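You operate a simulated robot arm through the tools that you are given. There is no shell and no other tool. Be economical: measure what you need, move in short steps, check, and stop when the job is done.

The job below is to be done with a simulated robot arm. You get a single attempt, and the scene is never put back.

## Task
Unlock the table and bring the green plate to the loading place.
Fine: lock pin into its cup, lever at DRIVE, drive off again. The guards stay shut.

Only the result counts: the job must be done as asked and must still hold three seconds after the hand-in. Knocking over, shifting, dropping, spilling or breaking anything else fails it.

## Robot
A 7-joint arm with a two-finger parallel gripper on a trunk, on a base that drives. Base frame: it is fixed to the floor where the robot stands at the start and does not move with it; the origin is under the middle of the robot, x ahead of it, y to its left, z up. Units: m, degrees, N and s.
With the tool pointing down near the work surface it reaches from about 0.2 to 0.72 m from the robot's upright axis, wherever it stands. Its first joint turns from -166.0 to 166.0 degrees. Places, roughly: drive lever [-0.4, 0.2, 0.7]; inside of the pin cup [0.4, 0, 0.8]. Payload 1.57 kg.
The tool frame sits at the grasp point between the pads (the TCP): z along the fingers, y along the line on which they close. The tips reach 0.03 m beyond it. The gripper opens to 0.11 m. The fingers are 0.024 m wide and 0.012 m thick; the gripper's body (0.048 by 0.112 m) begins 0.078 m behind the TCP.
Orientation is that of the tool frame in the base frame, as a unit quaternion [w, x, y, z]. With the fingers straight down and closing along the base's y, the tool's x points along the base's -x, its y along +y and its z along -z.

## Interface
- The arm moves only by the tool servo_tool. Its argument "steps" is a list that holds one entry, the list of rows, each a list of 7 numbers: the turn, a rotation vector about the base's x, y, z in degrees, then the shift along the base's x, y, z in m, then the opening, from 0 (shut) to 1 (fully open). In form: [[[ax, ay, az, x, y, z, jaw], ...]]. A call has 1 to 12 rows; each row shifts and turns the commanded pose from where the row before left it. Each row takes 0.2 s and may step no farther than 0.05 m and 8.6 degrees from the row before; otherwise, or with a gripper value out of range, the whole call is refused. A pose out of reach is approached as far as the arm can. The call stops where the force on the tool passes 40 N (or 10 N more than at its start, if that is more) or the arm is blocked; 0.2 s more then pass. The fingers move at their own pace (about 0.045 m/s each) and stop on an object; they squeeze with about 38 N. The grip force told is the motor's: it shows also when the fingers shut on nothing. Time passes only in rows, and 0.2 s behind the last, so rows that do not move let the fingers close. It gives the time, the measured TCP pose, the force on the tool (base axes), the opening and the grip force at its end, in the units of the frame above (readings bear some noise), with the torque about the TCP (base axes, N m) and any sound that the robot's microphone picked up.
- Cameras (640 x 400 px; columns grow to the right, rows downward): "scene" is now at [-0.0085, 0.1317, 1.4611]; the picture's right is [-0.41, -0.91, 0.00], its down [-0.85, 0.38, -0.36] and it looks along [0.33, -0.15, -0.93] (base axes); focal length 214 px, centre (320, 200). "wrist" rides on the gripper at [0.07, 0.016, -0.141] in the tool frame; the picture's right is [-0.23, 0.97, 0.00], its down [-0.86, -0.20, -0.48] and it looks along [-0.47, -0.11, 0.88] (tool axes); focal length 222 px, centre (320, 200). There is no depth. A picture from a camera that has moved, and an enlarged one, comes with that camera's place and axes in the base frame and with its lens.
- get_image(camera): a new picture of that camera. The clock stands still meanwhile.
- raise_lower(by): slides the trunk up (or, below 0, down) by that many m; the arm and the scene camera ride with it, the base frame stays. It gives what a move gives, with no picture.
- drive_base(legs): drives the robot by 1 to 6 legs, each [ahead, turn to the left] in m and degrees, along the robot's own axes; the way and the turn of a leg run together, so that a leg with both is an arc; at most 1.5 m and 180 degrees a leg. The arm and the cameras ride along, it lands a little off, and it stops where it bumps. It gives what a move gives.
- head_to(pan, tilt): turns the head with the scene camera to pan (to the left, within 155 degrees either way) and tilt (down, from -29 to 69), counted from straight ahead of the robot. It gives what a move gives.
- close_up(camera, box): a new picture of the part [left, top, right, bottom] of that camera's present view, enlarged. The clock stands still meanwhile.
- sign_off(): hands the job in; it is judged then, once.

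Go step by step. Nothing tells you exact positions but the pictures and the camera data: compare them with the known pose of the tool, close in by small moves and look again before you grip or let go. The budget is 120 turns and 78 pictures, counting those below and the enlarged ones. Unless the task says otherwise, let go and move clear before handing in, and close with one line.

The tools are called after "Emit:" as name(argument=value, ...) on one line, values as JSON. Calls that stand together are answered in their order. servo_tool: Moves the arm, as the interface text tells. Its arguments: {"type":"object","properties":{"steps":{"type":"array","items":{"type":"array","items":{"type":"array","items":{"type":"number"}}}}},"required":["steps"]} The other tools are called the same way: raise_lower (by) slides the trunk up or down; drive_base (legs) drives the base; head_to (pan, tilt) turns the head that bears the scene camera; get_image (camera) takes a picture; close_up (camera, box) takes an enlarged picture of a part of a camera's view; sign_off () hands the job in.

At the start:

```text
time: 0.0
position: [0.4515, -0.167, 1.0977]
orientation: [0.0, 0.0, 1.0, 0.0]
force: [-0.5, 0.4, 0.0]
torque: [0.01, 0.02, -0.04]
finger_gap: 0.11
grasp_force: 0.0
trunk travel left (down, up): [-0.425, 0.165]
robot x, y, heading: [0.0016, 0.001, -0.1]
head pan, tilt: [-24.1, 68.6]
```

scene: 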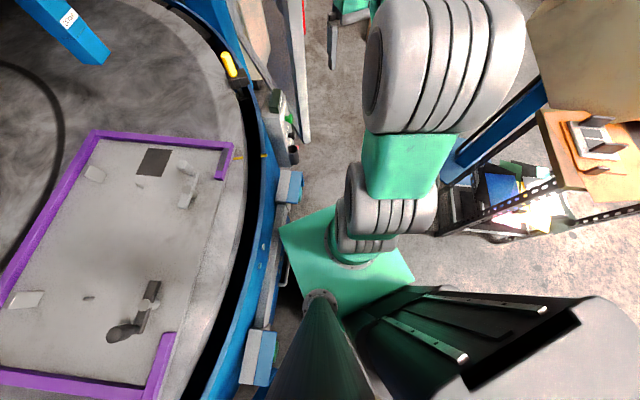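
wrist: 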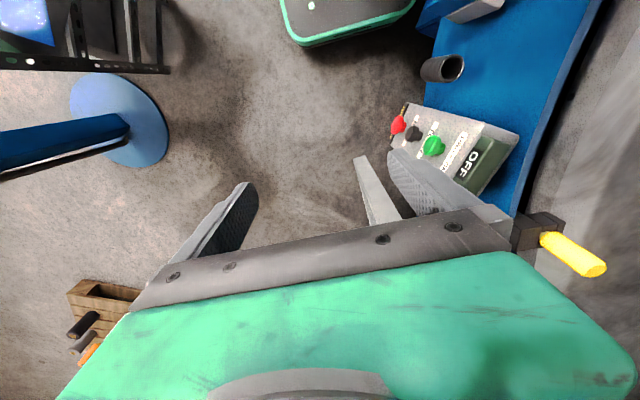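

I see a round table to the left with a yellow pin handle at its rim and a small control box beside it. I'll look around with the head before acting.

Emit:
close_up(camera="wrist", box=[340, 40, 620, 290])

Emit:
head_to(pan=40, tilt=45)

Emit:
get_image(camera="scene")

```text
1.60 times, centred on (480, 165) of wrist
camera zoom: at [0.3825, -0.1522, 1.2382], right [0.23, 0.97, 0.0], down [0.86, -0.2, 0.48], along [0.47, -0.11, -0.88], focal length 355 px, centre (64, 256)
```

zoom: 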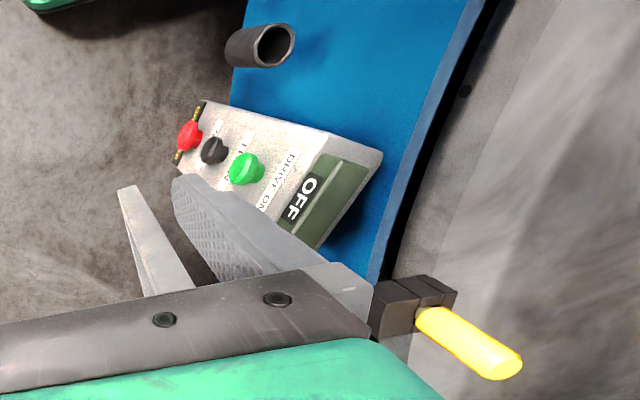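

```text
time: 1.4
position: [0.4519, -0.1678, 1.0971]
orientation: [0.0, 0.0, 1.0, 0.001]
force: [-0.6, 0.6, -0.2]
torque: [0.0, 0.03, -0.01]
finger_gap: 0.1099
grasp_force: 0.0
trunk travel left (down, up): [-0.425, 0.165]
robot x, y, heading: [-0.0004, 0.0013, 0.2]
head pan, tilt: [40.0, 45.0]
```

```text
74 pictures are left
camera scene: at [0.0026, 0.2068, 1.4898], right [0.64, -0.77, 0.0], down [-0.54, -0.45, -0.71], along [0.54, 0.45, -0.71], focal length 214 px, centre (320, 200)
```

scene: 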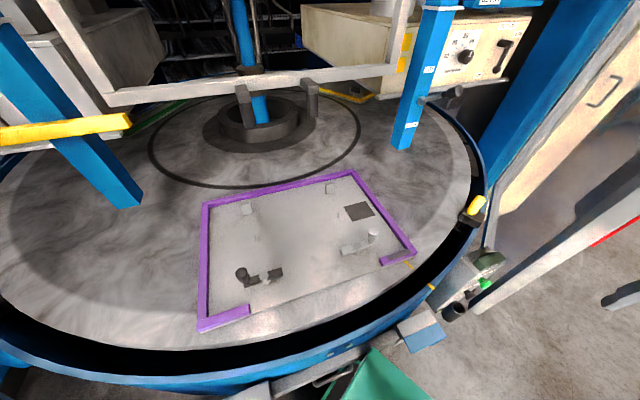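

The table carries a purple-framed plate in front; the green one must be elsewhere on the table. I keep looking around.

Emit:
head_to(pan=40, tilt=10)

Emit:
get_image(camera="scene")

Emit:
head_to(pan=100, tilt=35)

Emit:
get_image(camera="scene")

Emit:
head_to(pan=150, tilt=40)

Emit:
get_image(camera="scene")

Emit:
head_to(pan=-10, tilt=35)

Emit:
get_image(camera="scene")

```text
time: 2.4
position: [0.4519, -0.1682, 1.0984]
orientation: [0.0, -0.001, 1.0, 0.001]
force: [-1.1, 0.7, 0.4]
torque: [0.0, -0.02, 0.03]
finger_gap: 0.1099
grasp_force: 0.2
trunk travel left (down, up): [-0.425, 0.165]
robot x, y, heading: [0.0019, -0.0013, 0.1]
head pan, tilt: [40.0, 10.0]
```

```text
73 pictures are left
camera scene: at [0.0115, 0.2143, 1.5447], right [0.64, -0.77, 0.0], down [-0.13, -0.11, -0.98], along [0.75, 0.63, -0.17], focal length 214 px, centre (320, 200)
```

scene: 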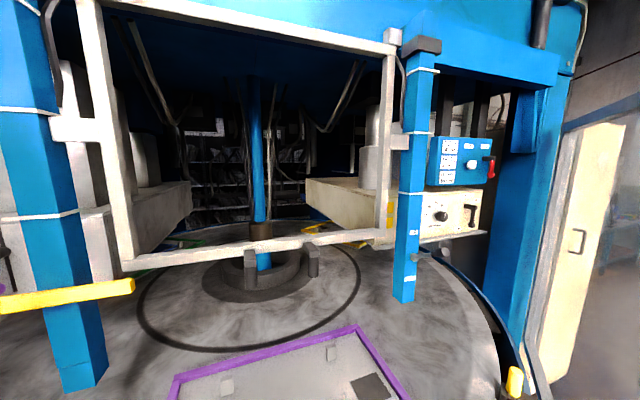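

```text
time: 3.7
position: [0.4513, -0.1674, 1.0977]
orientation: [0.0, 0.001, 1.0, 0.0]
force: [0.3, -0.2, 0.0]
torque: [-0.02, 0.04, 0.02]
finger_gap: 0.1098
grasp_force: 0.0
trunk travel left (down, up): [-0.425, 0.165]
robot x, y, heading: [-0.001, 0.0019, 0.2]
head pan, tilt: [100.0, 35.0]
```

```text
72 pictures are left
camera scene: at [-0.0749, 0.2413, 1.5046], right [0.98, 0.17, 0.0], down [0.1, -0.56, -0.82], along [-0.14, 0.81, -0.57], focal length 214 px, centre (320, 200)
```

scene: 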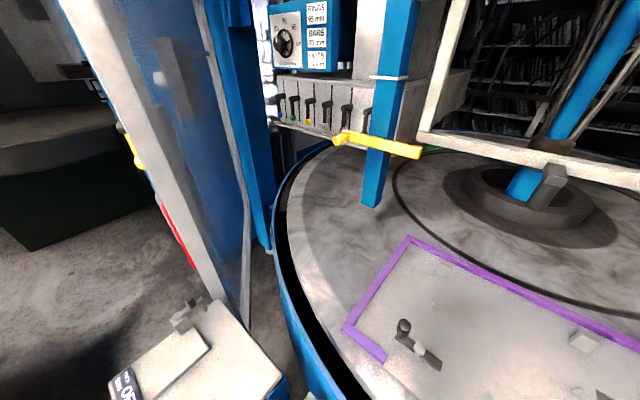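

```text
time: 4.8
position: [0.4526, -0.1686, 1.0964]
orientation: [0.0, 0.0, 1.0, 0.001]
force: [-0.3, -0.3, -0.2]
torque: [0.04, 0.01, -0.02]
finger_gap: 0.1102
grasp_force: 0.1
trunk travel left (down, up): [-0.425, 0.165]
robot x, y, heading: [-0.0003, 0.0013, -0.2]
head pan, tilt: [150.0, 40.0]
```

```text
71 pictures are left
camera scene: at [-0.1333, 0.1971, 1.4971], right [0.5, 0.87, 0.0], down [0.56, -0.32, -0.77], along [-0.66, 0.38, -0.64], focal length 214 px, centre (320, 200)
```

scene: 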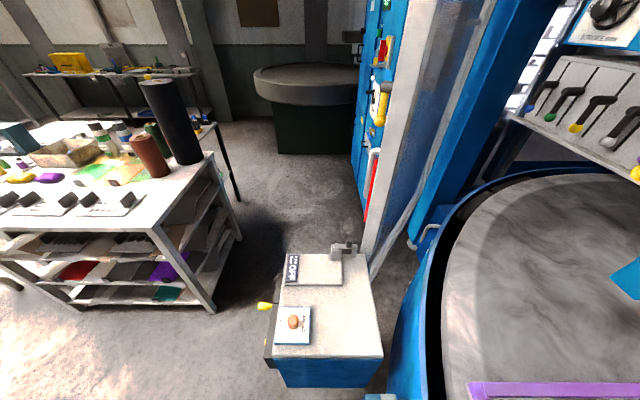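

```text
time: 7.3
position: [0.4508, -0.1671, 1.0977]
orientation: [0.0, 0.0, 1.0, 0.0]
force: [0.1, 1.0, -0.5]
torque: [-0.03, 0.0, -0.01]
finger_gap: 0.1098
grasp_force: 0.0
trunk travel left (down, up): [-0.425, 0.165]
robot x, y, heading: [-0.0003, 0.0033, 0.2]
head pan, tilt: [-10.0, 35.0]
```

```text
70 pictures are left
camera scene: at [0.027, 0.1393, 1.5046], right [-0.17, -0.98, 0.0], down [-0.56, 0.1, -0.82], along [0.81, -0.14, -0.57], focal length 214 px, centre (320, 200)
```

scene: 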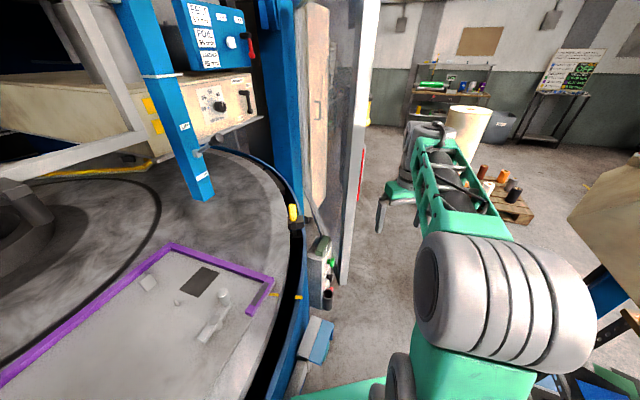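

The console at the left rear carries the lever, a button plate and displays. I'll look at it and the box by the pin closely.

Emit:
close_up(camera="scene", box=[260, 190, 360, 360])

Emit:
head_to(pan=150, tilt=55)

Emit:
close_up(camera="scene", box=[200, 120, 440, 360])

```text
2.35 times, centred on (310, 275) of scene
camera zoom: at [0.027, 0.1393, 1.5046], right [-0.17, -0.98, 0.0], down [-0.56, 0.1, -0.82], along [0.81, -0.14, -0.57], focal length 505 px, centre (344, 24)
```

zoom: 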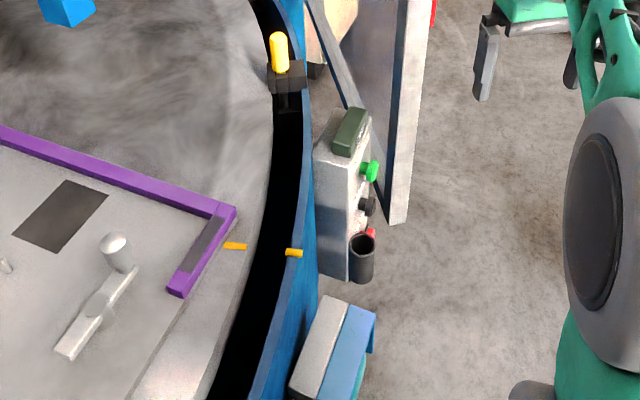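

```text
time: 9.8
position: [0.4518, -0.168, 1.0982]
orientation: [0.0, 0.0, 1.0, 0.0]
force: [0.1, -0.4, 1.2]
torque: [0.0, 0.02, 0.01]
finger_gap: 0.1097
grasp_force: 0.0
trunk travel left (down, up): [-0.425, 0.165]
robot x, y, heading: [0.0031, 0.0046, -0.1]
head pan, tilt: [150.0, 55.0]
```

```text
1.67 times, centred on (320, 240) of scene
camera zoom: at [-0.1221, 0.1907, 1.4764], right [0.5, 0.87, 0.0], down [0.71, -0.41, -0.57], along [-0.5, 0.29, -0.82], focal length 358 px, centre (320, 133)
```

zoom: 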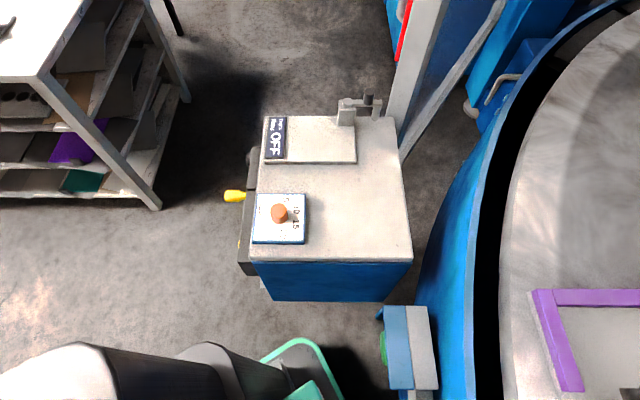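

Close-ups are rendered sharp, so I use those. Next: the pin, cup, box and the console in detail.

Emit:
close_up(camera="scene", box=[280, 180, 350, 230])

Emit:
close_up(camera="scene", box=[255, 215, 325, 290])

Emit:
head_to(pan=-5, tilt=60)

Emit:
get_image(camera="scene")

```text
8.00 times, centred on (315, 205) of scene
camera zoom: at [-0.1221, 0.1907, 1.4764], right [0.5, 0.87, 0.0], down [0.71, -0.41, -0.57], along [-0.5, 0.29, -0.82], focal length 1716 px, centre (360, 160)
```

zoom: 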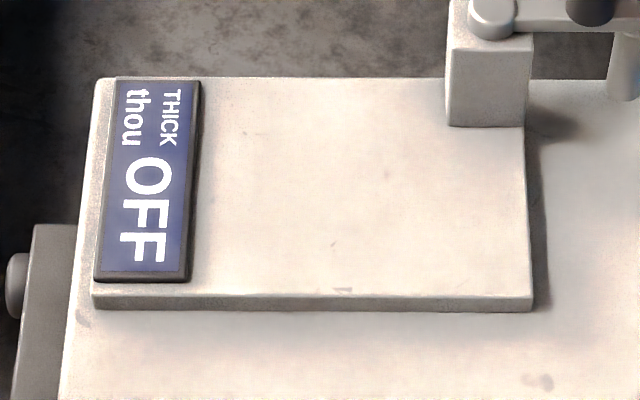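

```text
5.33 times, centred on (290, 252) of scene
camera zoom: at [-0.1221, 0.1907, 1.4764], right [0.5, 0.87, 0.0], down [0.71, -0.41, -0.57], along [-0.5, 0.29, -0.82], focal length 1144 px, centre (480, -80)
```

zoom: 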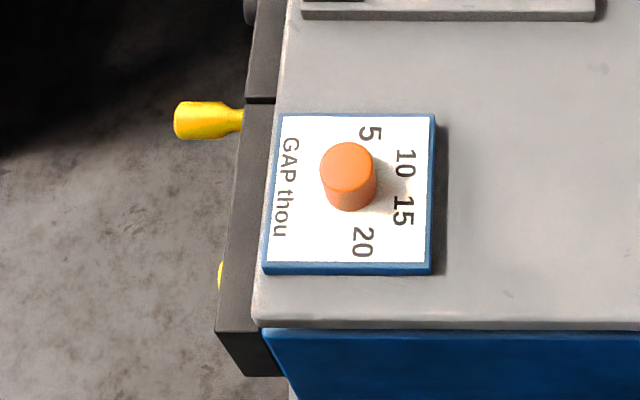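

```text
time: 12.2
position: [0.4519, -0.1676, 1.0971]
orientation: [0.0, 0.0, 1.0, 0.0]
force: [0.1, -0.5, 0.3]
torque: [0.01, 0.01, -0.05]
finger_gap: 0.1099
grasp_force: 0.1
trunk travel left (down, up): [-0.425, 0.165]
robot x, y, heading: [0.0004, 0.0001, 0.2]
head pan, tilt: [-5.0, 60.0]
```

```text
65 pictures are left
camera scene: at [0.0067, 0.1488, 1.4703], right [-0.09, -1.0, 0.0], down [-0.86, 0.08, -0.5], along [0.5, -0.04, -0.87], focal length 214 px, centre (320, 200)
```

scene: 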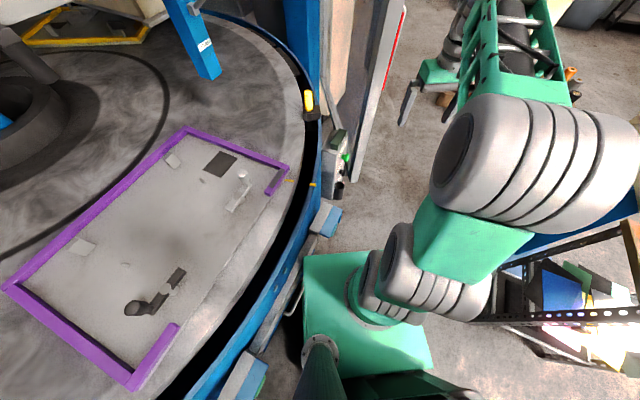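

I zoom on the pin, control box and cup.

Emit:
close_up(camera="scene", box=[270, 80, 370, 210])

Emit:
close_up(camera="scene", box=[300, 120, 360, 240])

Emit:
close_up(camera="wrist", box=[380, 40, 530, 220])

```text
3.08 times, centred on (320, 145) of scene
camera zoom: at [0.0067, 0.1488, 1.4703], right [-0.09, -1.0, 0.0], down [-0.86, 0.08, -0.5], along [0.5, -0.04, -0.87], focal length 660 px, centre (320, 369)
```

zoom: 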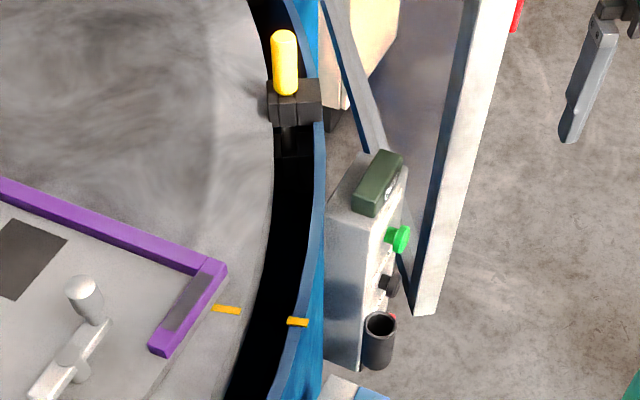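

```text
3.33 times, centred on (330, 180) of scene
camera zoom: at [0.0067, 0.1488, 1.4703], right [-0.09, -1.0, 0.0], down [-0.86, 0.08, -0.5], along [0.5, -0.04, -0.87], focal length 715 px, centre (287, 267)
```

zoom: 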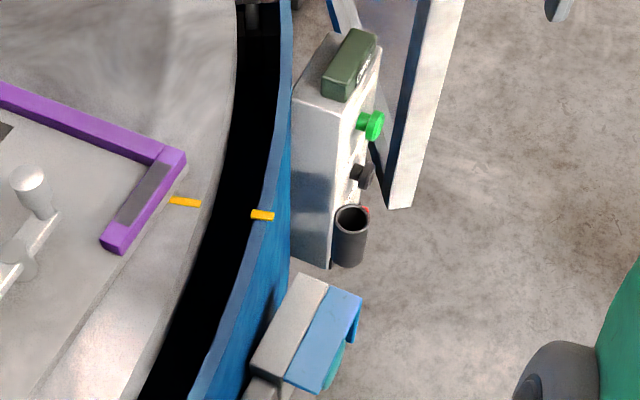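

```text
2.22 times, centred on (455, 130) of wrist
camera zoom: at [0.3825, -0.1522, 1.2382], right [0.23, 0.97, 0.0], down [0.86, -0.2, 0.48], along [0.47, -0.11, -0.88], focal length 494 px, centre (20, 356)
```

zoom: 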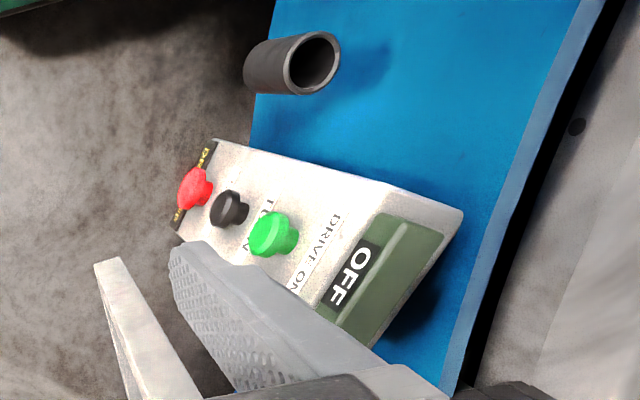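

The pin handle stands upright at about (0.667, 0.131), from z 0.965 to 1.035; the cup mouth is about (0.415, 0.049, 0.845). I move the open gripper above the pin and look.

Emit:
servo_tool(steps=[[[0, 0, 0, 0, 0, 0.04, 1], [0, 0, 0, 0.024, 0.037, 0, 1], [0, 0, 0, 0.024, 0.037, 0, 1], [0, 0, 0, 0.024, 0.037, 0, 1], [0, 0, 0, 0.024, 0.037, 0, 1], [0, 0, 0, 0.024, 0.037, 0, 1], [0, 0, 0, 0.024, 0.037, 0, 1], [0, 0, 0, 0.024, 0.037, 0, 1], [0, 0, 0, 0.024, 0.039, 0, 1], [0, 0, 0, 0, 0, 0, 1]]])

Emit:
get_image(camera="wrist")

Emit:
get_image(camera="scene")

```text
time: 14.4
position: [0.6345, 0.1213, 1.135]
orientation: [-0.001, 0.0, 1.0, 0.001]
force: [-0.2, 0.2, -1.2]
torque: [-0.01, 0.04, -0.02]
finger_gap: 0.1101
grasp_force: 0.1
out of reach, approached as far as the arm can: row 9
trunk travel left (down, up): [-0.425, 0.165]
robot x, y, heading: [-0.0023, -0.0, 0.2]
head pan, tilt: [-5.0, 60.0]
```

```text
61 pictures are left
camera wrist: at [0.5659, 0.1363, 1.2758], right [0.23, 0.97, 0.0], down [0.86, -0.2, 0.48], along [0.47, -0.11, -0.88], focal length 222 px, centre (320, 200)
```

wrist: 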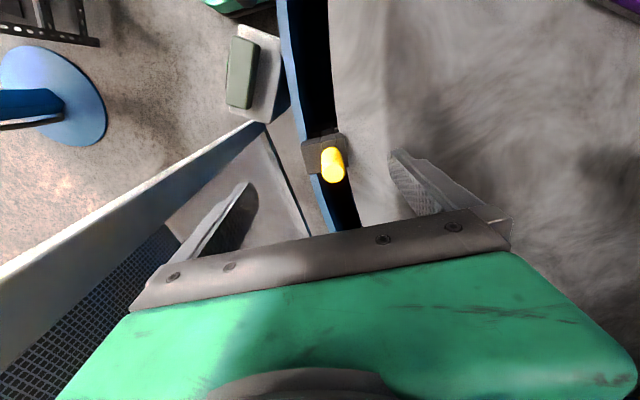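

```text
60 pictures are left
camera scene: at [0.0075, 0.1494, 1.4702], right [-0.09, -1.0, 0.0], down [-0.86, 0.08, -0.5], along [0.5, -0.04, -0.87], focal length 214 px, centre (320, 200)
```

scene: 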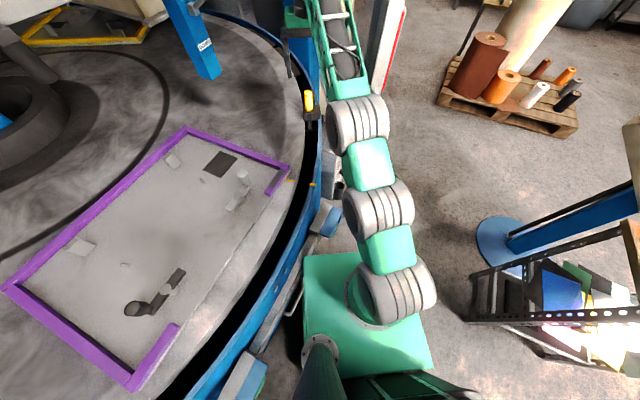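

The pin is at about (0.66, 0.131) and the arm is just short of reach at this height. I raise the trunk a little so the arm can stretch farther, then centre over the pin.

Emit:
raise_lower(by=0.1)

Emit:
servo_tool(steps=[[[0, 0, 0, 0, 0, -0.05, 1], [0, 0, 0, 0.012, 0.004, -0.04, 1], [0, 0, 0, 0.012, 0.005, 0, 1], [0, 0, 0, 0, 0, 0, 1]]])

Emit:
get_image(camera="wrist")

```text
time: 15.7
position: [0.6346, 0.1203, 1.2348]
orientation: [0.0, 0.0, 1.0, 0.0]
force: [-0.1, -0.4, -0.4]
torque: [0.0, -0.01, 0.0]
finger_gap: 0.1098
grasp_force: 0.1
trunk travel left (down, up): [-0.525, 0.065]
robot x, y, heading: [-0.0031, 0.003, -0.3]
head pan, tilt: [-5.0, 60.0]
```

```text
time: 16.7
position: [0.6575, 0.1283, 1.1457]
orientation: [0.0, 0.0, 1.0, -0.001]
force: [-0.8, -0.5, 0.4]
torque: [0.01, -0.01, -0.01]
finger_gap: 0.1102
grasp_force: 0.1
trunk travel left (down, up): [-0.525, 0.065]
robot x, y, heading: [0.0019, 0.0005, 0.3]
head pan, tilt: [-5.0, 60.0]
```

```text
59 pictures are left
camera wrist: at [0.5887, 0.1436, 1.2867], right [0.23, 0.97, 0.0], down [0.85, -0.2, 0.48], along [0.47, -0.11, -0.88], focal length 222 px, centre (320, 200)
```

wrist: 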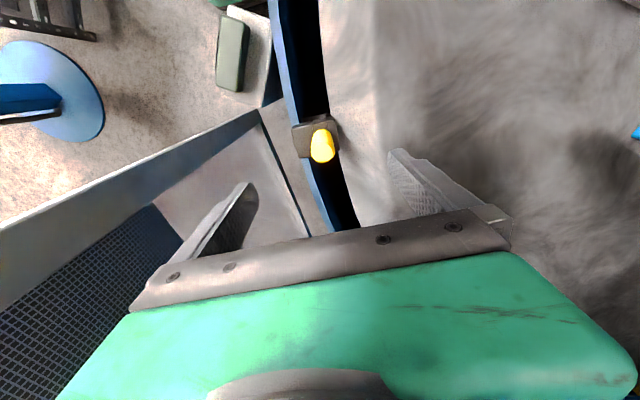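

The gripper is centred over the pin within a few millimetres. I go down around the handle and check before closing.

Emit:
servo_tool(steps=[[[0, 0, 0, 0, 0.002, -0.04, 1], [0, 0, 0, 0, 0, -0.04, 1], [0, 0, 0, 0, 0, -0.03, 1], [0, 0, 0, 0, 0, -0.025, 1], [0, 0, 0, 0, 0, 0, 1]]])

Emit:
get_image(camera="wrist")

Emit:
close_up(camera="scene", box=[270, 60, 370, 210])

```text
time: 17.9
position: [0.6591, 0.1303, 1.0095]
orientation: [0.0, 0.0, 1.0, 0.0]
force: [0.6, 0.5, -0.3]
torque: [0.0, -0.01, -0.01]
finger_gap: 0.11
grasp_force: 0.1
trunk travel left (down, up): [-0.525, 0.065]
robot x, y, heading: [-0.0007, 0.0016, -0.2]
head pan, tilt: [-5.0, 60.0]
```

```text
58 pictures are left
camera wrist: at [0.5896, 0.1461, 1.1503], right [0.23, 0.97, 0.0], down [0.85, -0.2, 0.48], along [0.47, -0.11, -0.88], focal length 222 px, centre (320, 200)
```

wrist: 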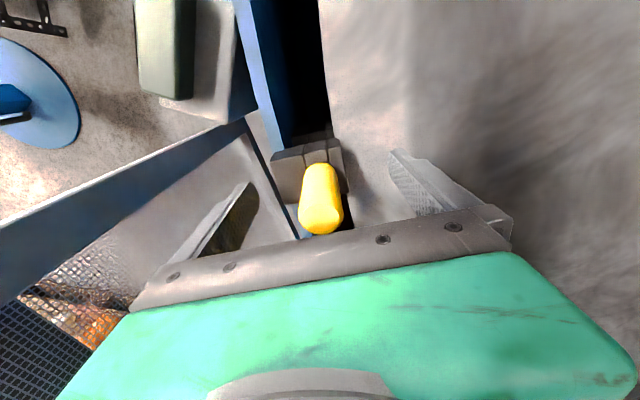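

```text
2.67 times, centred on (320, 135) of scene
camera zoom: at [0.0069, 0.1488, 1.5703], right [-0.09, -1.0, 0.0], down [-0.86, 0.08, -0.5], along [0.5, -0.04, -0.87], focal length 572 px, centre (320, 373)
```

zoom: 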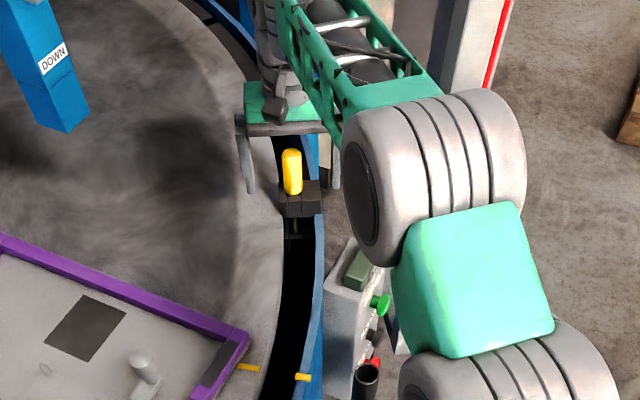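

The handle stands between the pads, tips clear of the bracket. I close on it.

Emit:
servo_tool(steps=[[[0, 0, 0, 0.002, 0, -0.003, 0], [0, 0, 0, 0, 0, 0, 0], [0, 0, 0, 0, 0, 0, 0], [0, 0, 0, 0, 0, 0, 0], [0, 0, 0, 0, 0, 0, 0], [0, 0, 0, 0, 0, 0, 0]]])

Emit:
get_image(camera="wrist")

```text
time: 19.3
position: [0.6606, 0.1305, 1.0065]
orientation: [0.0, 0.0, 1.0, 0.0]
force: [0.6, -0.2, 0.6]
torque: [-0.13, 0.02, 0.01]
finger_gap: 0.0274
grasp_force: 24.0
trunk travel left (down, up): [-0.525, 0.065]
robot x, y, heading: [-0.0014, 0.0015, 0.1]
head pan, tilt: [-5.0, 60.0]
```

```text
56 pictures are left
camera wrist: at [0.5919, 0.146, 1.1477], right [0.23, 0.97, 0.0], down [0.86, -0.2, 0.48], along [0.47, -0.11, -0.88], focal length 222 px, centre (320, 200)
```

wrist: 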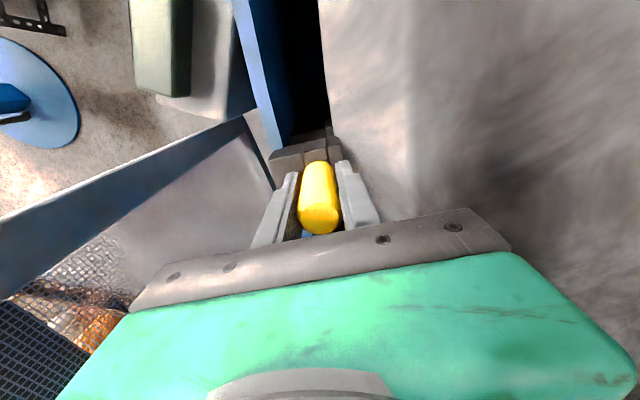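

Gripped at 27 mm. I draw the pin straight up.

Emit:
servo_tool(steps=[[[0, 0, 0, 0, 0, 0.01, 0], [0, 0, 0, 0, 0, 0.02, 0], [0, 0, 0, 0, 0, 0.03, 0], [0, 0, 0, 0, 0, 0.03, 0], [0, 0, 0, 0, 0, 0.03, 0], [0, 0, 0, 0, 0, 0, 0]]])

Emit:
get_image(camera="wrist")

Emit:
close_up(camera="scene", box=[270, 60, 370, 210])

```text
time: 20.7
position: [0.6611, 0.1311, 1.1278]
orientation: [0.001, 0.0, 1.0, -0.001]
force: [-0.4, -0.2, -1.7]
torque: [0.03, -0.03, 0.0]
finger_gap: 0.0269
grasp_force: 37.2
trunk travel left (down, up): [-0.525, 0.065]
robot x, y, heading: [-0.0015, 0.002, 0.1]
head pan, tilt: [-5.0, 60.0]
```

```text
55 pictures are left
camera wrist: at [0.5922, 0.147, 1.2684], right [0.23, 0.97, 0.0], down [0.86, -0.2, 0.48], along [0.47, -0.11, -0.88], focal length 222 px, centre (320, 200)
```

wrist: 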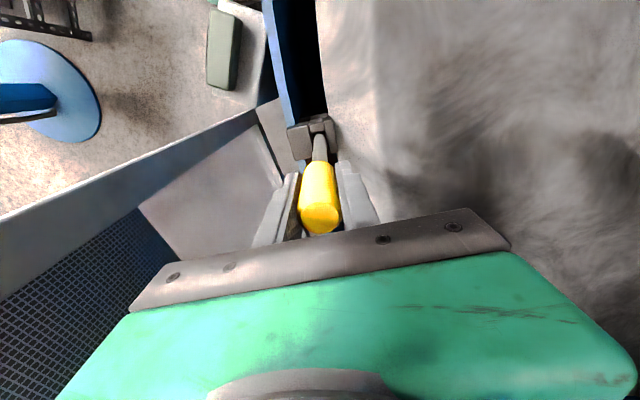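

```text
2.67 times, centred on (320, 135) of scene
camera zoom: at [0.0068, 0.1489, 1.5703], right [-0.09, -1.0, 0.0], down [-0.86, 0.08, -0.5], along [0.5, -0.04, -0.87], focal length 572 px, centre (320, 373)
```

zoom: 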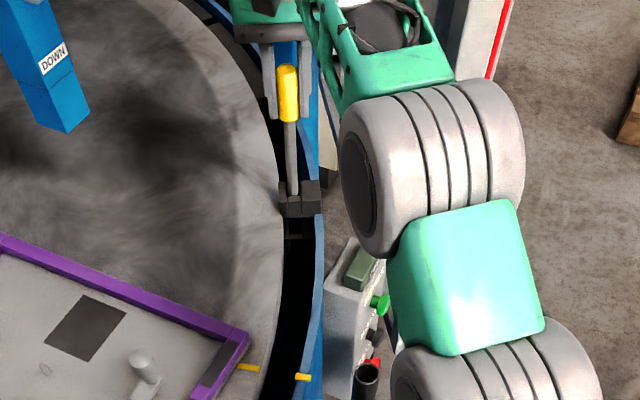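

The long shaft is coming out; it may still be in the bracket. I raise further using the trunk, straight up.

Emit:
raise_lower(by=0.06)

Emit:
close_up(camera="scene", box=[270, 50, 370, 200])

Emit:
get_image(camera="wrist")

```text
time: 21.7
position: [0.6611, 0.131, 1.1866]
orientation: [0.0, 0.0, 1.0, 0.0]
force: [-0.6, 0.6, -0.3]
torque: [0.03, -0.02, -0.04]
finger_gap: 0.0272
grasp_force: 38.2
trunk travel left (down, up): [-0.585, 0.005]
robot x, y, heading: [0.0004, -0.0017, -0.3]
head pan, tilt: [-5.0, 60.0]
```

```text
2.67 times, centred on (320, 125) of scene
camera zoom: at [0.0071, 0.149, 1.6303], right [-0.09, -1.0, 0.0], down [-0.86, 0.08, -0.5], along [0.5, -0.04, -0.87], focal length 572 px, centre (320, 400)
```

zoom: 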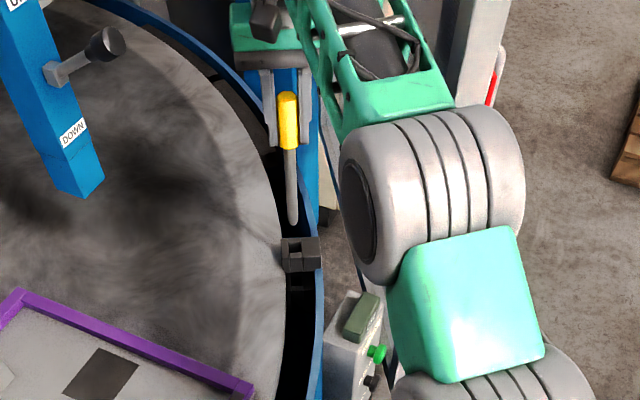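

```text
52 pictures are left
camera wrist: at [0.5925, 0.1471, 1.3279], right [0.23, 0.97, 0.0], down [0.86, -0.2, 0.48], along [0.47, -0.11, -0.88], focal length 222 px, centre (320, 200)
```

wrist: 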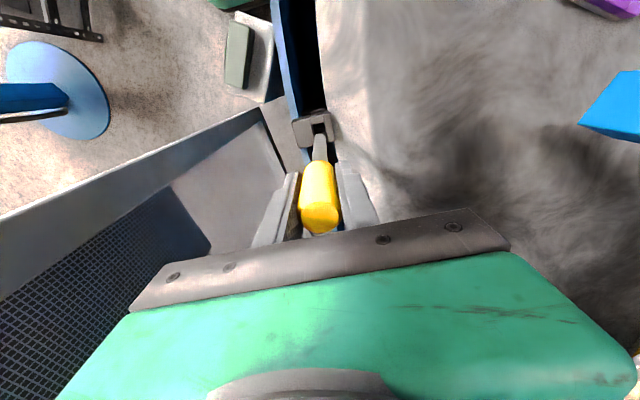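

The pin is fully out, its tip about 0.165–0.19 m below the TCP. I carry it over above the cup at height.

Emit:
servo_tool(steps=[[[0, 0, 0, -0.041, -0.0135, 0, 0], [0, 0, 0, -0.041, -0.0135, 0, 0], [0, 0, 0, -0.041, -0.0135, 0, 0], [0, 0, 0, -0.041, -0.0135, 0, 0], [0, 0, 0, -0.041, -0.0135, 0, 0], [0, 0, 0, -0.041, -0.0135, 0, 0], [0, 0, 0, 0, 0, 0, 0]]])

Emit:
get_image(camera="wrist")

Emit:
get_image(camera="scene")

```text
time: 23.3
position: [0.4164, 0.0489, 1.1876]
orientation: [0.0, 0.0, 1.0, 0.0]
force: [0.3, 0.5, -0.5]
torque: [0.06, -0.04, -0.01]
finger_gap: 0.0271
grasp_force: 37.6
trunk travel left (down, up): [-0.585, 0.005]
robot x, y, heading: [-0.0014, 0.0018, -0.3]
head pan, tilt: [-5.0, 60.0]
```

```text
51 pictures are left
camera wrist: at [0.3478, 0.0648, 1.3286], right [0.23, 0.97, 0.0], down [0.86, -0.2, 0.48], along [0.47, -0.11, -0.88], focal length 222 px, centre (320, 200)
```

wrist: 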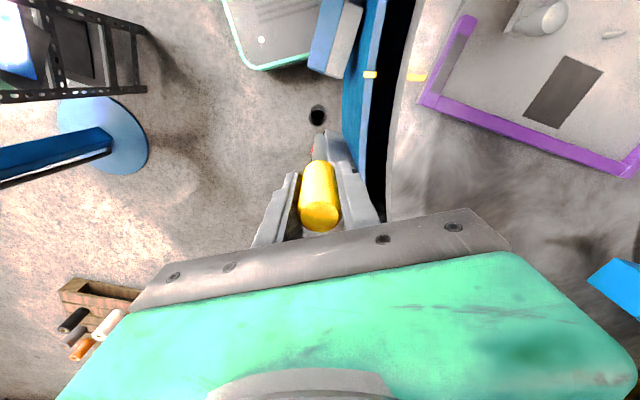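

```text
50 pictures are left
camera scene: at [0.0069, 0.1488, 1.6303], right [-0.09, -1.0, 0.0], down [-0.86, 0.08, -0.5], along [0.5, -0.04, -0.87], focal length 214 px, centre (320, 200)
```

scene: 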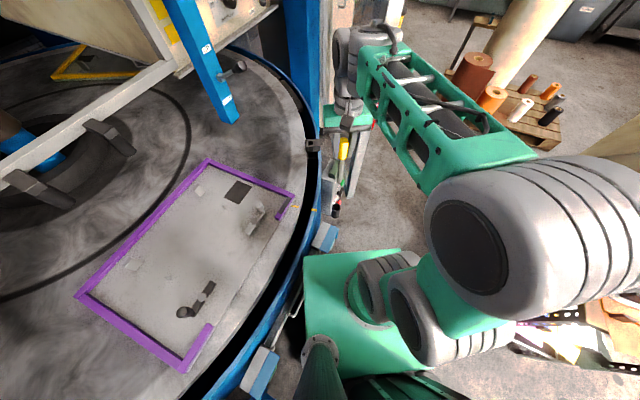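

Both cup and pin tip are in view now; I zoom to measure the offset.

Emit:
close_up(camera="wrist", box=[280, 85, 360, 165])

Emit:
close_up(camera="scene", box=[300, 130, 380, 230])

```text
5.00 times, centred on (320, 125) of wrist
camera zoom: at [0.3478, 0.0648, 1.3286], right [0.23, 0.97, 0.0], down [0.86, -0.2, 0.48], along [0.47, -0.11, -0.88], focal length 1111 px, centre (320, 575)
```

zoom: 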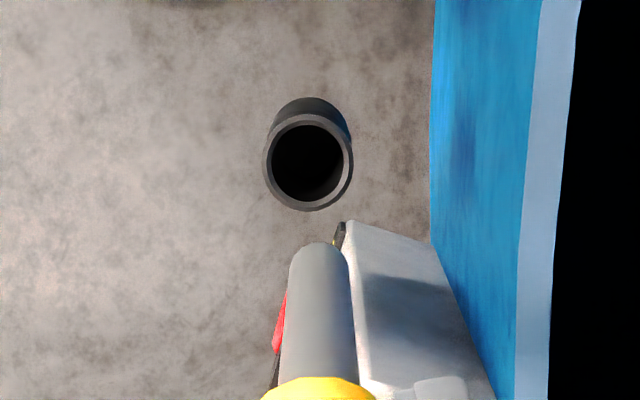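

```text
4.00 times, centred on (340, 180) of scene
camera zoom: at [0.0069, 0.1488, 1.6303], right [-0.09, -1.0, 0.0], down [-0.86, 0.08, -0.5], along [0.5, -0.04, -0.87], focal length 858 px, centre (240, 280)
```

zoom: 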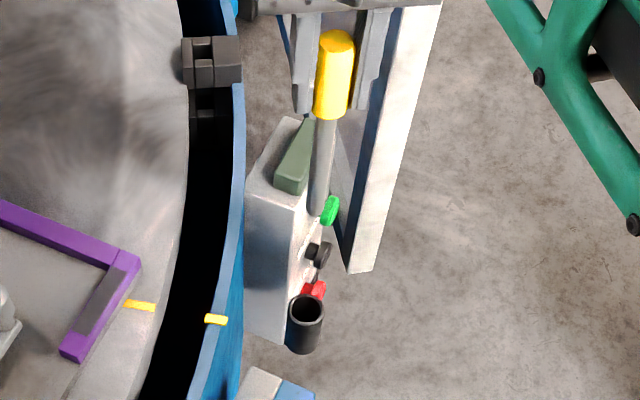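

Cup mouth is about 5 mm off to (-x, -y), inner diameter ~29 mm versus a ~17 mm shaft. I correct and lower until the tip is just above the mouth.

Emit:
servo_tool(steps=[[[0, 0, 0, -0.005, -0.0044, 0, 0], [0, 0, 0, 0, 0, -0.04, 0], [0, 0, 0, 0, 0, -0.04, 0], [0, 0, 0, 0, 0, -0.04, 0], [0, 0, 0, 0, 0, 0, 0]]])

Emit:
close_up(camera="wrist", box=[280, 85, 360, 165])

Emit:
close_up(camera="scene", box=[300, 130, 380, 230])

```text
time: 24.5
position: [0.4091, 0.0442, 1.0677]
orientation: [0.0, 0.001, 1.0, 0.0]
force: [0.1, -0.4, -1.0]
torque: [0.03, 0.03, 0.02]
finger_gap: 0.0269
grasp_force: 37.4
trunk travel left (down, up): [-0.585, 0.005]
robot x, y, heading: [-0.0024, 0.0003, 0.2]
head pan, tilt: [-5.0, 60.0]
```

```text
5.00 times, centred on (320, 125) of wrist
camera zoom: at [0.3404, 0.0598, 1.2085], right [0.23, 0.97, 0.0], down [0.85, -0.2, 0.48], along [0.47, -0.11, -0.88], focal length 1111 px, centre (320, 575)
```

zoom: 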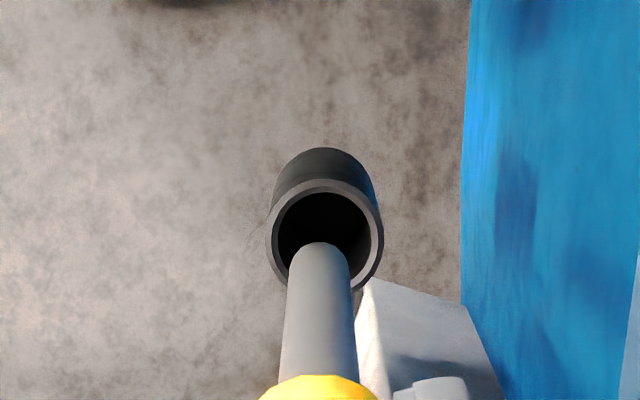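

```text
4.00 times, centred on (340, 180) of scene
camera zoom: at [0.0068, 0.1489, 1.6303], right [-0.09, -1.0, 0.0], down [-0.86, 0.08, -0.5], along [0.5, -0.04, -0.87], focal length 858 px, centre (240, 280)
```

zoom: 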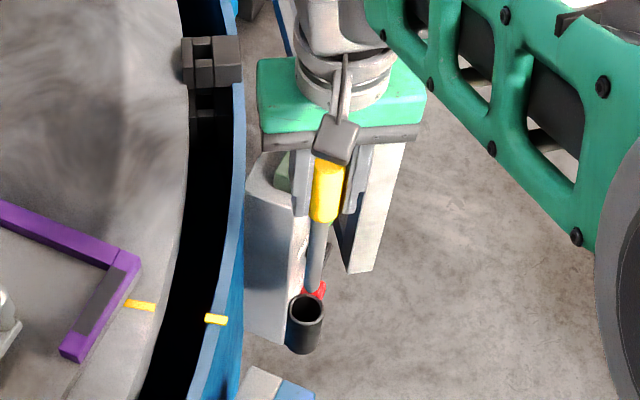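

The shaft is centred over the mouth within about 1 mm. I lower it into the cup.

Emit:
servo_tool(steps=[[[0, 0, 0, 0.001, 0.001, -0.03, 0], [0, 0, 0, 0, 0, -0.03, 0], [0, 0, 0, 0, 0, -0.02, 0], [0, 0, 0, 0, 0, 0, 0]]])

Emit:
close_up(camera="wrist", box=[270, 85, 370, 215])

Emit:
close_up(camera="scene", box=[300, 130, 380, 230])

```text
time: 25.5
position: [0.4108, 0.0468, 0.9881]
orientation: [0.0, 0.0, 1.0, 0.0]
force: [0.0, 0.8, -1.4]
torque: [0.05, 0.03, 0.01]
finger_gap: 0.027
grasp_force: 37.5
trunk travel left (down, up): [-0.585, 0.005]
robot x, y, heading: [0.0034, -0.0015, -0.0]
head pan, tilt: [-5.0, 60.0]
```

```text
3.08 times, centred on (320, 150) of wrist
camera zoom: at [0.3417, 0.0619, 1.1281], right [0.23, 0.97, 0.0], down [0.86, -0.2, 0.48], along [0.47, -0.11, -0.88], focal length 684 px, centre (320, 354)
```

zoom: 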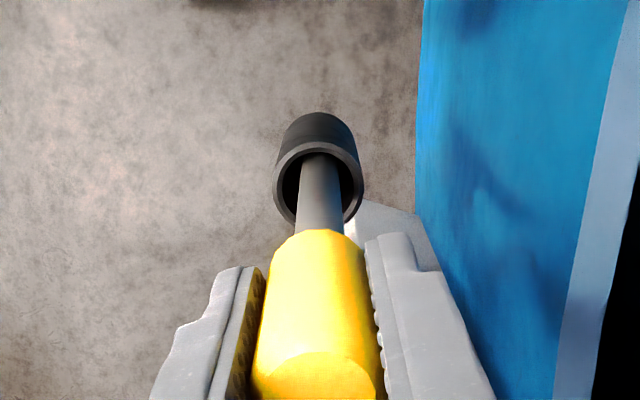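

```text
4.00 times, centred on (340, 180) of scene
camera zoom: at [0.0068, 0.1488, 1.6303], right [-0.09, -1.0, 0.0], down [-0.86, 0.08, -0.5], along [0.5, -0.04, -0.87], focal length 858 px, centre (240, 280)
```

zoom: 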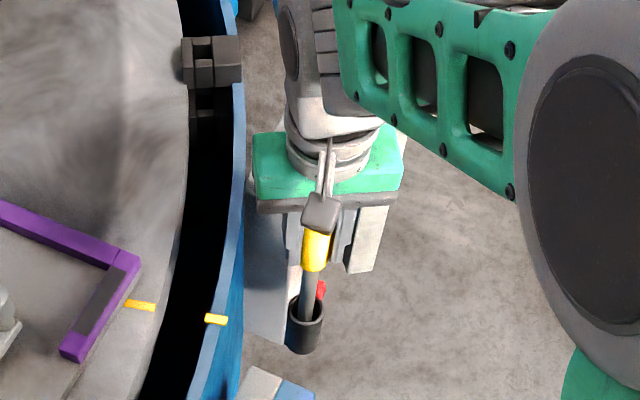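

The shaft is inside the cup. I continue down gently.

Emit:
servo_tool(steps=[[[0, 0, 0, 0, 0, -0.02, 0], [0, 0, 0, 0, 0, -0.02, 0], [0, 0, 0, 0, 0, -0.015, 0], [0, 0, 0, 0, 0, -0.01, 0], [0, 0, 0, 0, 0, 0, 0]]])

Emit:
close_up(camera="wrist", box=[270, 85, 370, 215])

```text
time: 26.7
position: [0.4105, 0.0455, 0.9231]
orientation: [0.001, 0.0, 1.0, 0.0]
force: [0.8, -0.7, 27.5]
torque: [-0.55, -0.2, 0.03]
finger_gap: 0.0271
grasp_force: 37.3
trunk travel left (down, up): [-0.585, 0.005]
robot x, y, heading: [-0.0011, -0.0029, -0.1]
head pan, tilt: [-5.0, 60.0]
```

```text
3.08 times, centred on (320, 150) of wrist
camera zoom: at [0.3413, 0.0619, 1.0632], right [0.23, 0.97, 0.0], down [0.85, -0.2, 0.48], along [0.47, -0.11, -0.88], focal length 684 px, centre (320, 354)
```

zoom: 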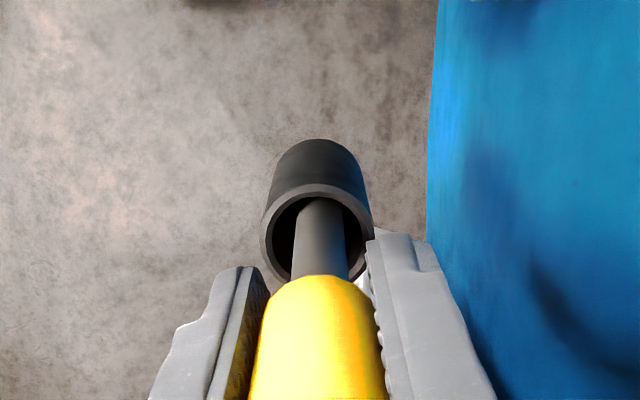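

Contact force shows the pin stands on the cup's bottom. I ease off, open a little and rise straight up.

Emit:
servo_tool(steps=[[[0, 0, 0, 0, 0, 0.003, 0], [0, 0, 0, 0, 0, 0, 0.5], [0, 0, 0, 0, 0, 0, 0.5], [0, 0, 0, 0, 0, 0, 0.5], [0, 0, 0, 0, 0, 0, 0.5]]])

Emit:
get_image(camera="wrist")

```text
time: 27.9
position: [0.4113, 0.0486, 0.926]
orientation: [-0.001, 0.0, 1.0, 0.0]
force: [0.2, -0.2, 0.2]
torque: [-0.01, -0.03, 0.07]
finger_gap: 0.0549
grasp_force: 0.0
trunk travel left (down, up): [-0.585, 0.005]
robot x, y, heading: [0.0005, -0.0022, 0.2]
head pan, tilt: [-5.0, 60.0]
```

```text
42 pictures are left
camera wrist: at [0.3421, 0.0626, 1.0657], right [0.23, 0.97, 0.0], down [0.86, -0.2, 0.48], along [0.47, -0.11, -0.88], focal length 222 px, centre (320, 200)
```

wrist: 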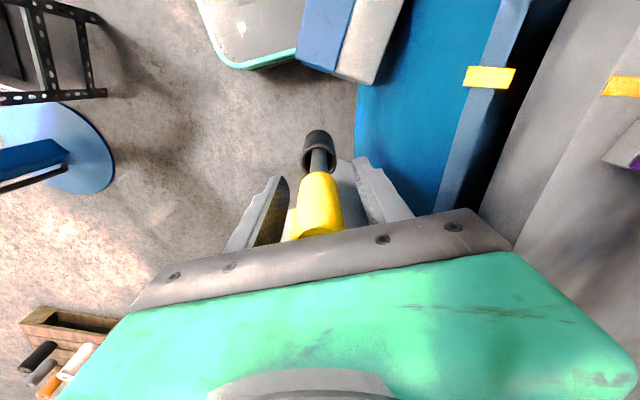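

The pin rests in its cup. I rise clear.

Emit:
servo_tool(steps=[[[0, 0, 0, 0, 0, 0.03, 0.5], [0, 0, 0, 0, 0, 0.04, 0.5], [0, 0, 0, 0, 0, 0.04, 0.5], [0, 0, 0, 0, 0, 0.05, 0.5], [0, 0, 0, 0, 0, 0, 0.5]]])

Emit:
get_image(camera="wrist")

Emit:
head_to(pan=60, tilt=30)

Emit:
get_image(camera="scene")

```text
time: 29.1
position: [0.4084, 0.0448, 1.0873]
orientation: [0.0, 0.0, 1.0, -0.001]
force: [0.6, 0.3, 0.4]
torque: [0.04, 0.02, 0.02]
finger_gap: 0.0551
grasp_force: 0.0
trunk travel left (down, up): [-0.585, 0.005]
robot x, y, heading: [0.002, -0.001, -0.2]
head pan, tilt: [-5.0, 60.0]
```

```text
41 pictures are left
camera wrist: at [0.3396, 0.0607, 1.2284], right [0.23, 0.97, 0.0], down [0.85, -0.2, 0.48], along [0.47, -0.11, -0.88], focal length 222 px, centre (320, 200)
```

wrist: 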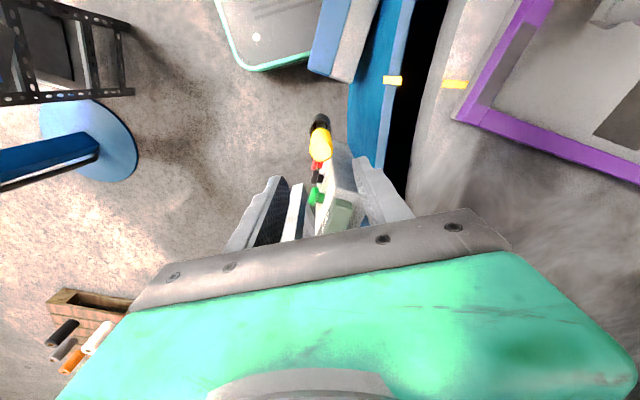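

```text
time: 30.4
position: [0.4092, 0.0461, 1.0874]
orientation: [0.0, 0.001, 1.0, 0.0]
force: [0.0, -0.5, 0.1]
torque: [0.02, 0.0, 0.04]
finger_gap: 0.0553
grasp_force: 0.2
trunk travel left (down, up): [-0.585, 0.005]
robot x, y, heading: [-0.0014, 0.002, 0.4]
head pan, tilt: [60.0, 30.0]
```

```text
40 pictures are left
camera scene: at [-0.0144, 0.2329, 1.6724], right [0.87, -0.5, 0.0], down [-0.25, -0.43, -0.87], along [0.43, 0.75, -0.5], focal length 214 px, centre (320, 200)
```

scene: 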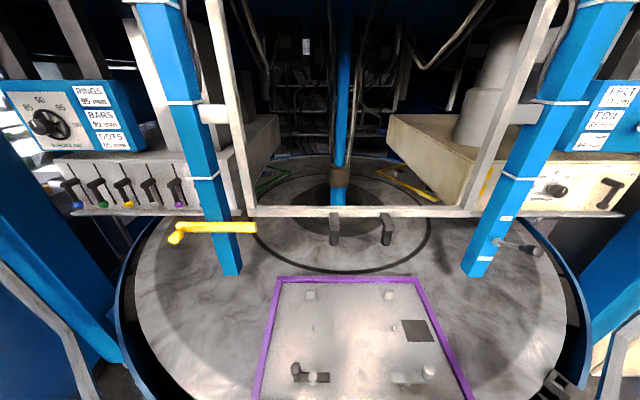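

The green frame is far back-left on the table, so the table must turn. Next I look at the console with the drive lever behind to the left.

Emit:
head_to(pan=155, tilt=52)

Emit:
close_up(camera="scene", box=[220, 130, 400, 290])

```text
time: 32.1
position: [0.4086, 0.0465, 1.0879]
orientation: [0.001, 0.0, 1.0, 0.0]
force: [0.4, -0.2, -0.1]
torque: [0.01, -0.04, 0.0]
finger_gap: 0.0551
grasp_force: 0.0
trunk travel left (down, up): [-0.585, 0.005]
robot x, y, heading: [0.0012, 0.0006, 0.0]
head pan, tilt: [154.7, 52.0]
```

```text
2.50 times, centred on (310, 210) of scene
camera zoom: at [-0.1276, 0.1868, 1.6402], right [0.43, 0.9, 0.0], down [0.71, -0.34, -0.62], along [-0.56, 0.26, -0.79], focal length 536 px, centre (345, 175)
```

zoom: 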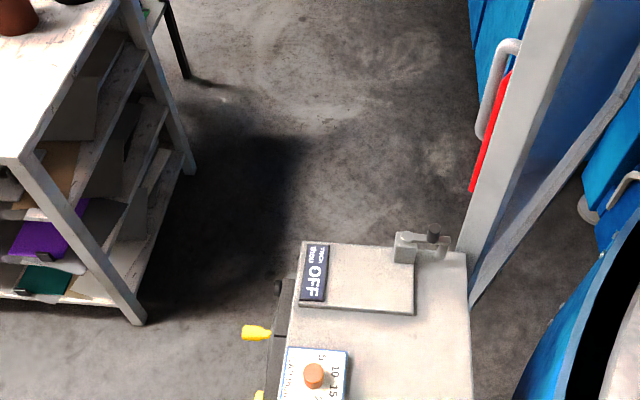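

The lever knob tip is about (-0.52, 0.18, 0.755). I swing the arm around to the left at safe height in two arcs.

Emit:
servo_tool(steps=[[[0, 0, 2.5, -0.0078, 0.0446, 0, 0], [0, 0, 2.5, -0.0127, 0.0441, 0, 0], [0, 0, 2.5, -0.0174, 0.0424, 0, 0], [0, 0, 2.5, -0.0221, 0.0402, 0, 0], [0, 0, 2.5, -0.0265, 0.0375, 0, 0], [0, 0, 2.5, -0.0305, 0.0343, 0, 0], [0, 0, 2.5, -0.0341, 0.0307, 0, 0], [0, 0, 2.5, -0.0373, 0.0267, 0, 0], [0, 0, 2.5, -0.04, 0.0224, 0, 0], [0, 0, 2.5, -0.0423, 0.0178, 0, 0], [0, 0, 2.5, -0.044, 0.0129, 0, 0], [0, 0, 2.5, -0.0452, 0.008, 0, 0]]])

Emit:
servo_tool(steps=[[[0, 0, 2.5, -0.0458, 0.0029, 0, 0], [0, 0, 2.5, -0.0459, -0.0023, 0, 0], [0, 0, 2.5, -0.0453, -0.0073, 0, 0], [0, 0, 2.5, -0.0442, -0.0123, 0, 0], [0, 0, 2.5, -0.0425, -0.0172, 0, 0], [0, 0, 2.5, -0.0404, -0.0218, 0, 0], [0, 0, 2.5, -0.0376, -0.0262, 0, 0], [0, 0, 2.5, -0.0346, -0.0303, 0, 0], [0, 0, 2.5, -0.0309, -0.0338, 0, 0], [0, 0, 2.5, -0.027, -0.0372, 0, 0], [0, 0, 2.5, -0.0226, -0.0399, 0, 0], [0, 0, 2.5, -0.0181, -0.0421, 0, 0]]])

Emit:
get_image(camera="wrist")

Emit:
get_image(camera="scene")

```text
time: 34.8
position: [0.0506, 0.4071, 1.0888]
orientation: [-0.001, -0.259, 0.966, 0.001]
force: [0.5, 0.2, 0.8]
torque: [0.02, 0.01, -0.04]
finger_gap: 0.0
grasp_force: 21.3
trunk travel left (down, up): [-0.585, 0.005]
robot x, y, heading: [0.0001, -0.0007, -0.3]
head pan, tilt: [154.7, 52.0]
```

```text
time: 35.9
position: [-0.0791, 0.4173, 1.0947]
orientation: [0.0, -0.26, 0.965, 0.011]
force: [0.3, -0.8, -0.4]
torque: [-0.01, 0.0, -0.02]
finger_gap: 0.0
grasp_force: 21.0
trunk travel left (down, up): [-0.585, 0.005]
robot x, y, heading: [0.005, 0.0015, -0.1]
head pan, tilt: [154.7, 52.0]
stopped in row 5: the arm was blocked; the commanded pose is now the measured one
```

```text
38 pictures are left
camera wrist: at [-0.1463, 0.3935, 1.2353], right [-0.29, 0.96, 0.02], down [0.84, 0.25, 0.48], along [0.45, 0.16, -0.88], focal length 222 px, centre (320, 200)
```

wrist: 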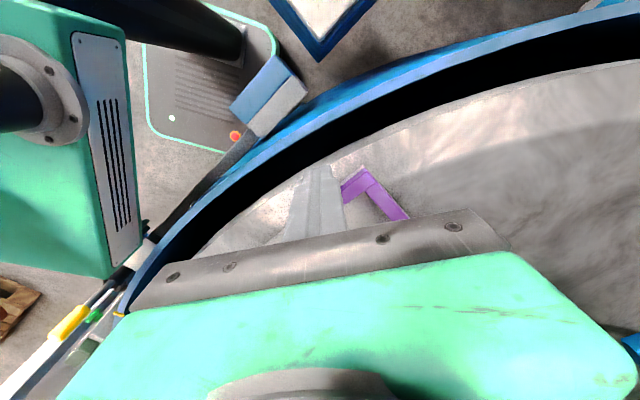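

```text
37 pictures are left
camera scene: at [-0.1271, 0.1867, 1.6402], right [0.43, 0.9, 0.0], down [0.71, -0.34, -0.62], along [-0.56, 0.26, -0.79], focal length 214 px, centre (320, 200)
```

scene: 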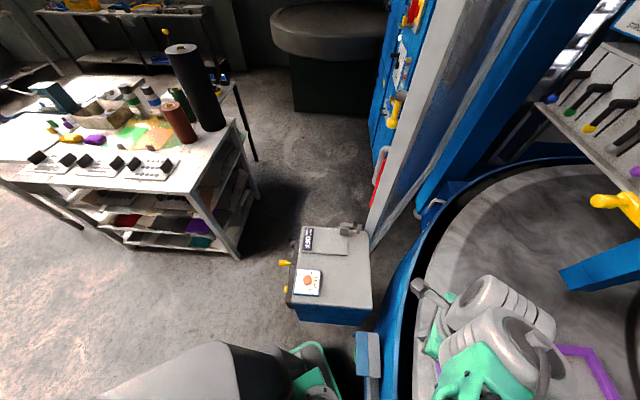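

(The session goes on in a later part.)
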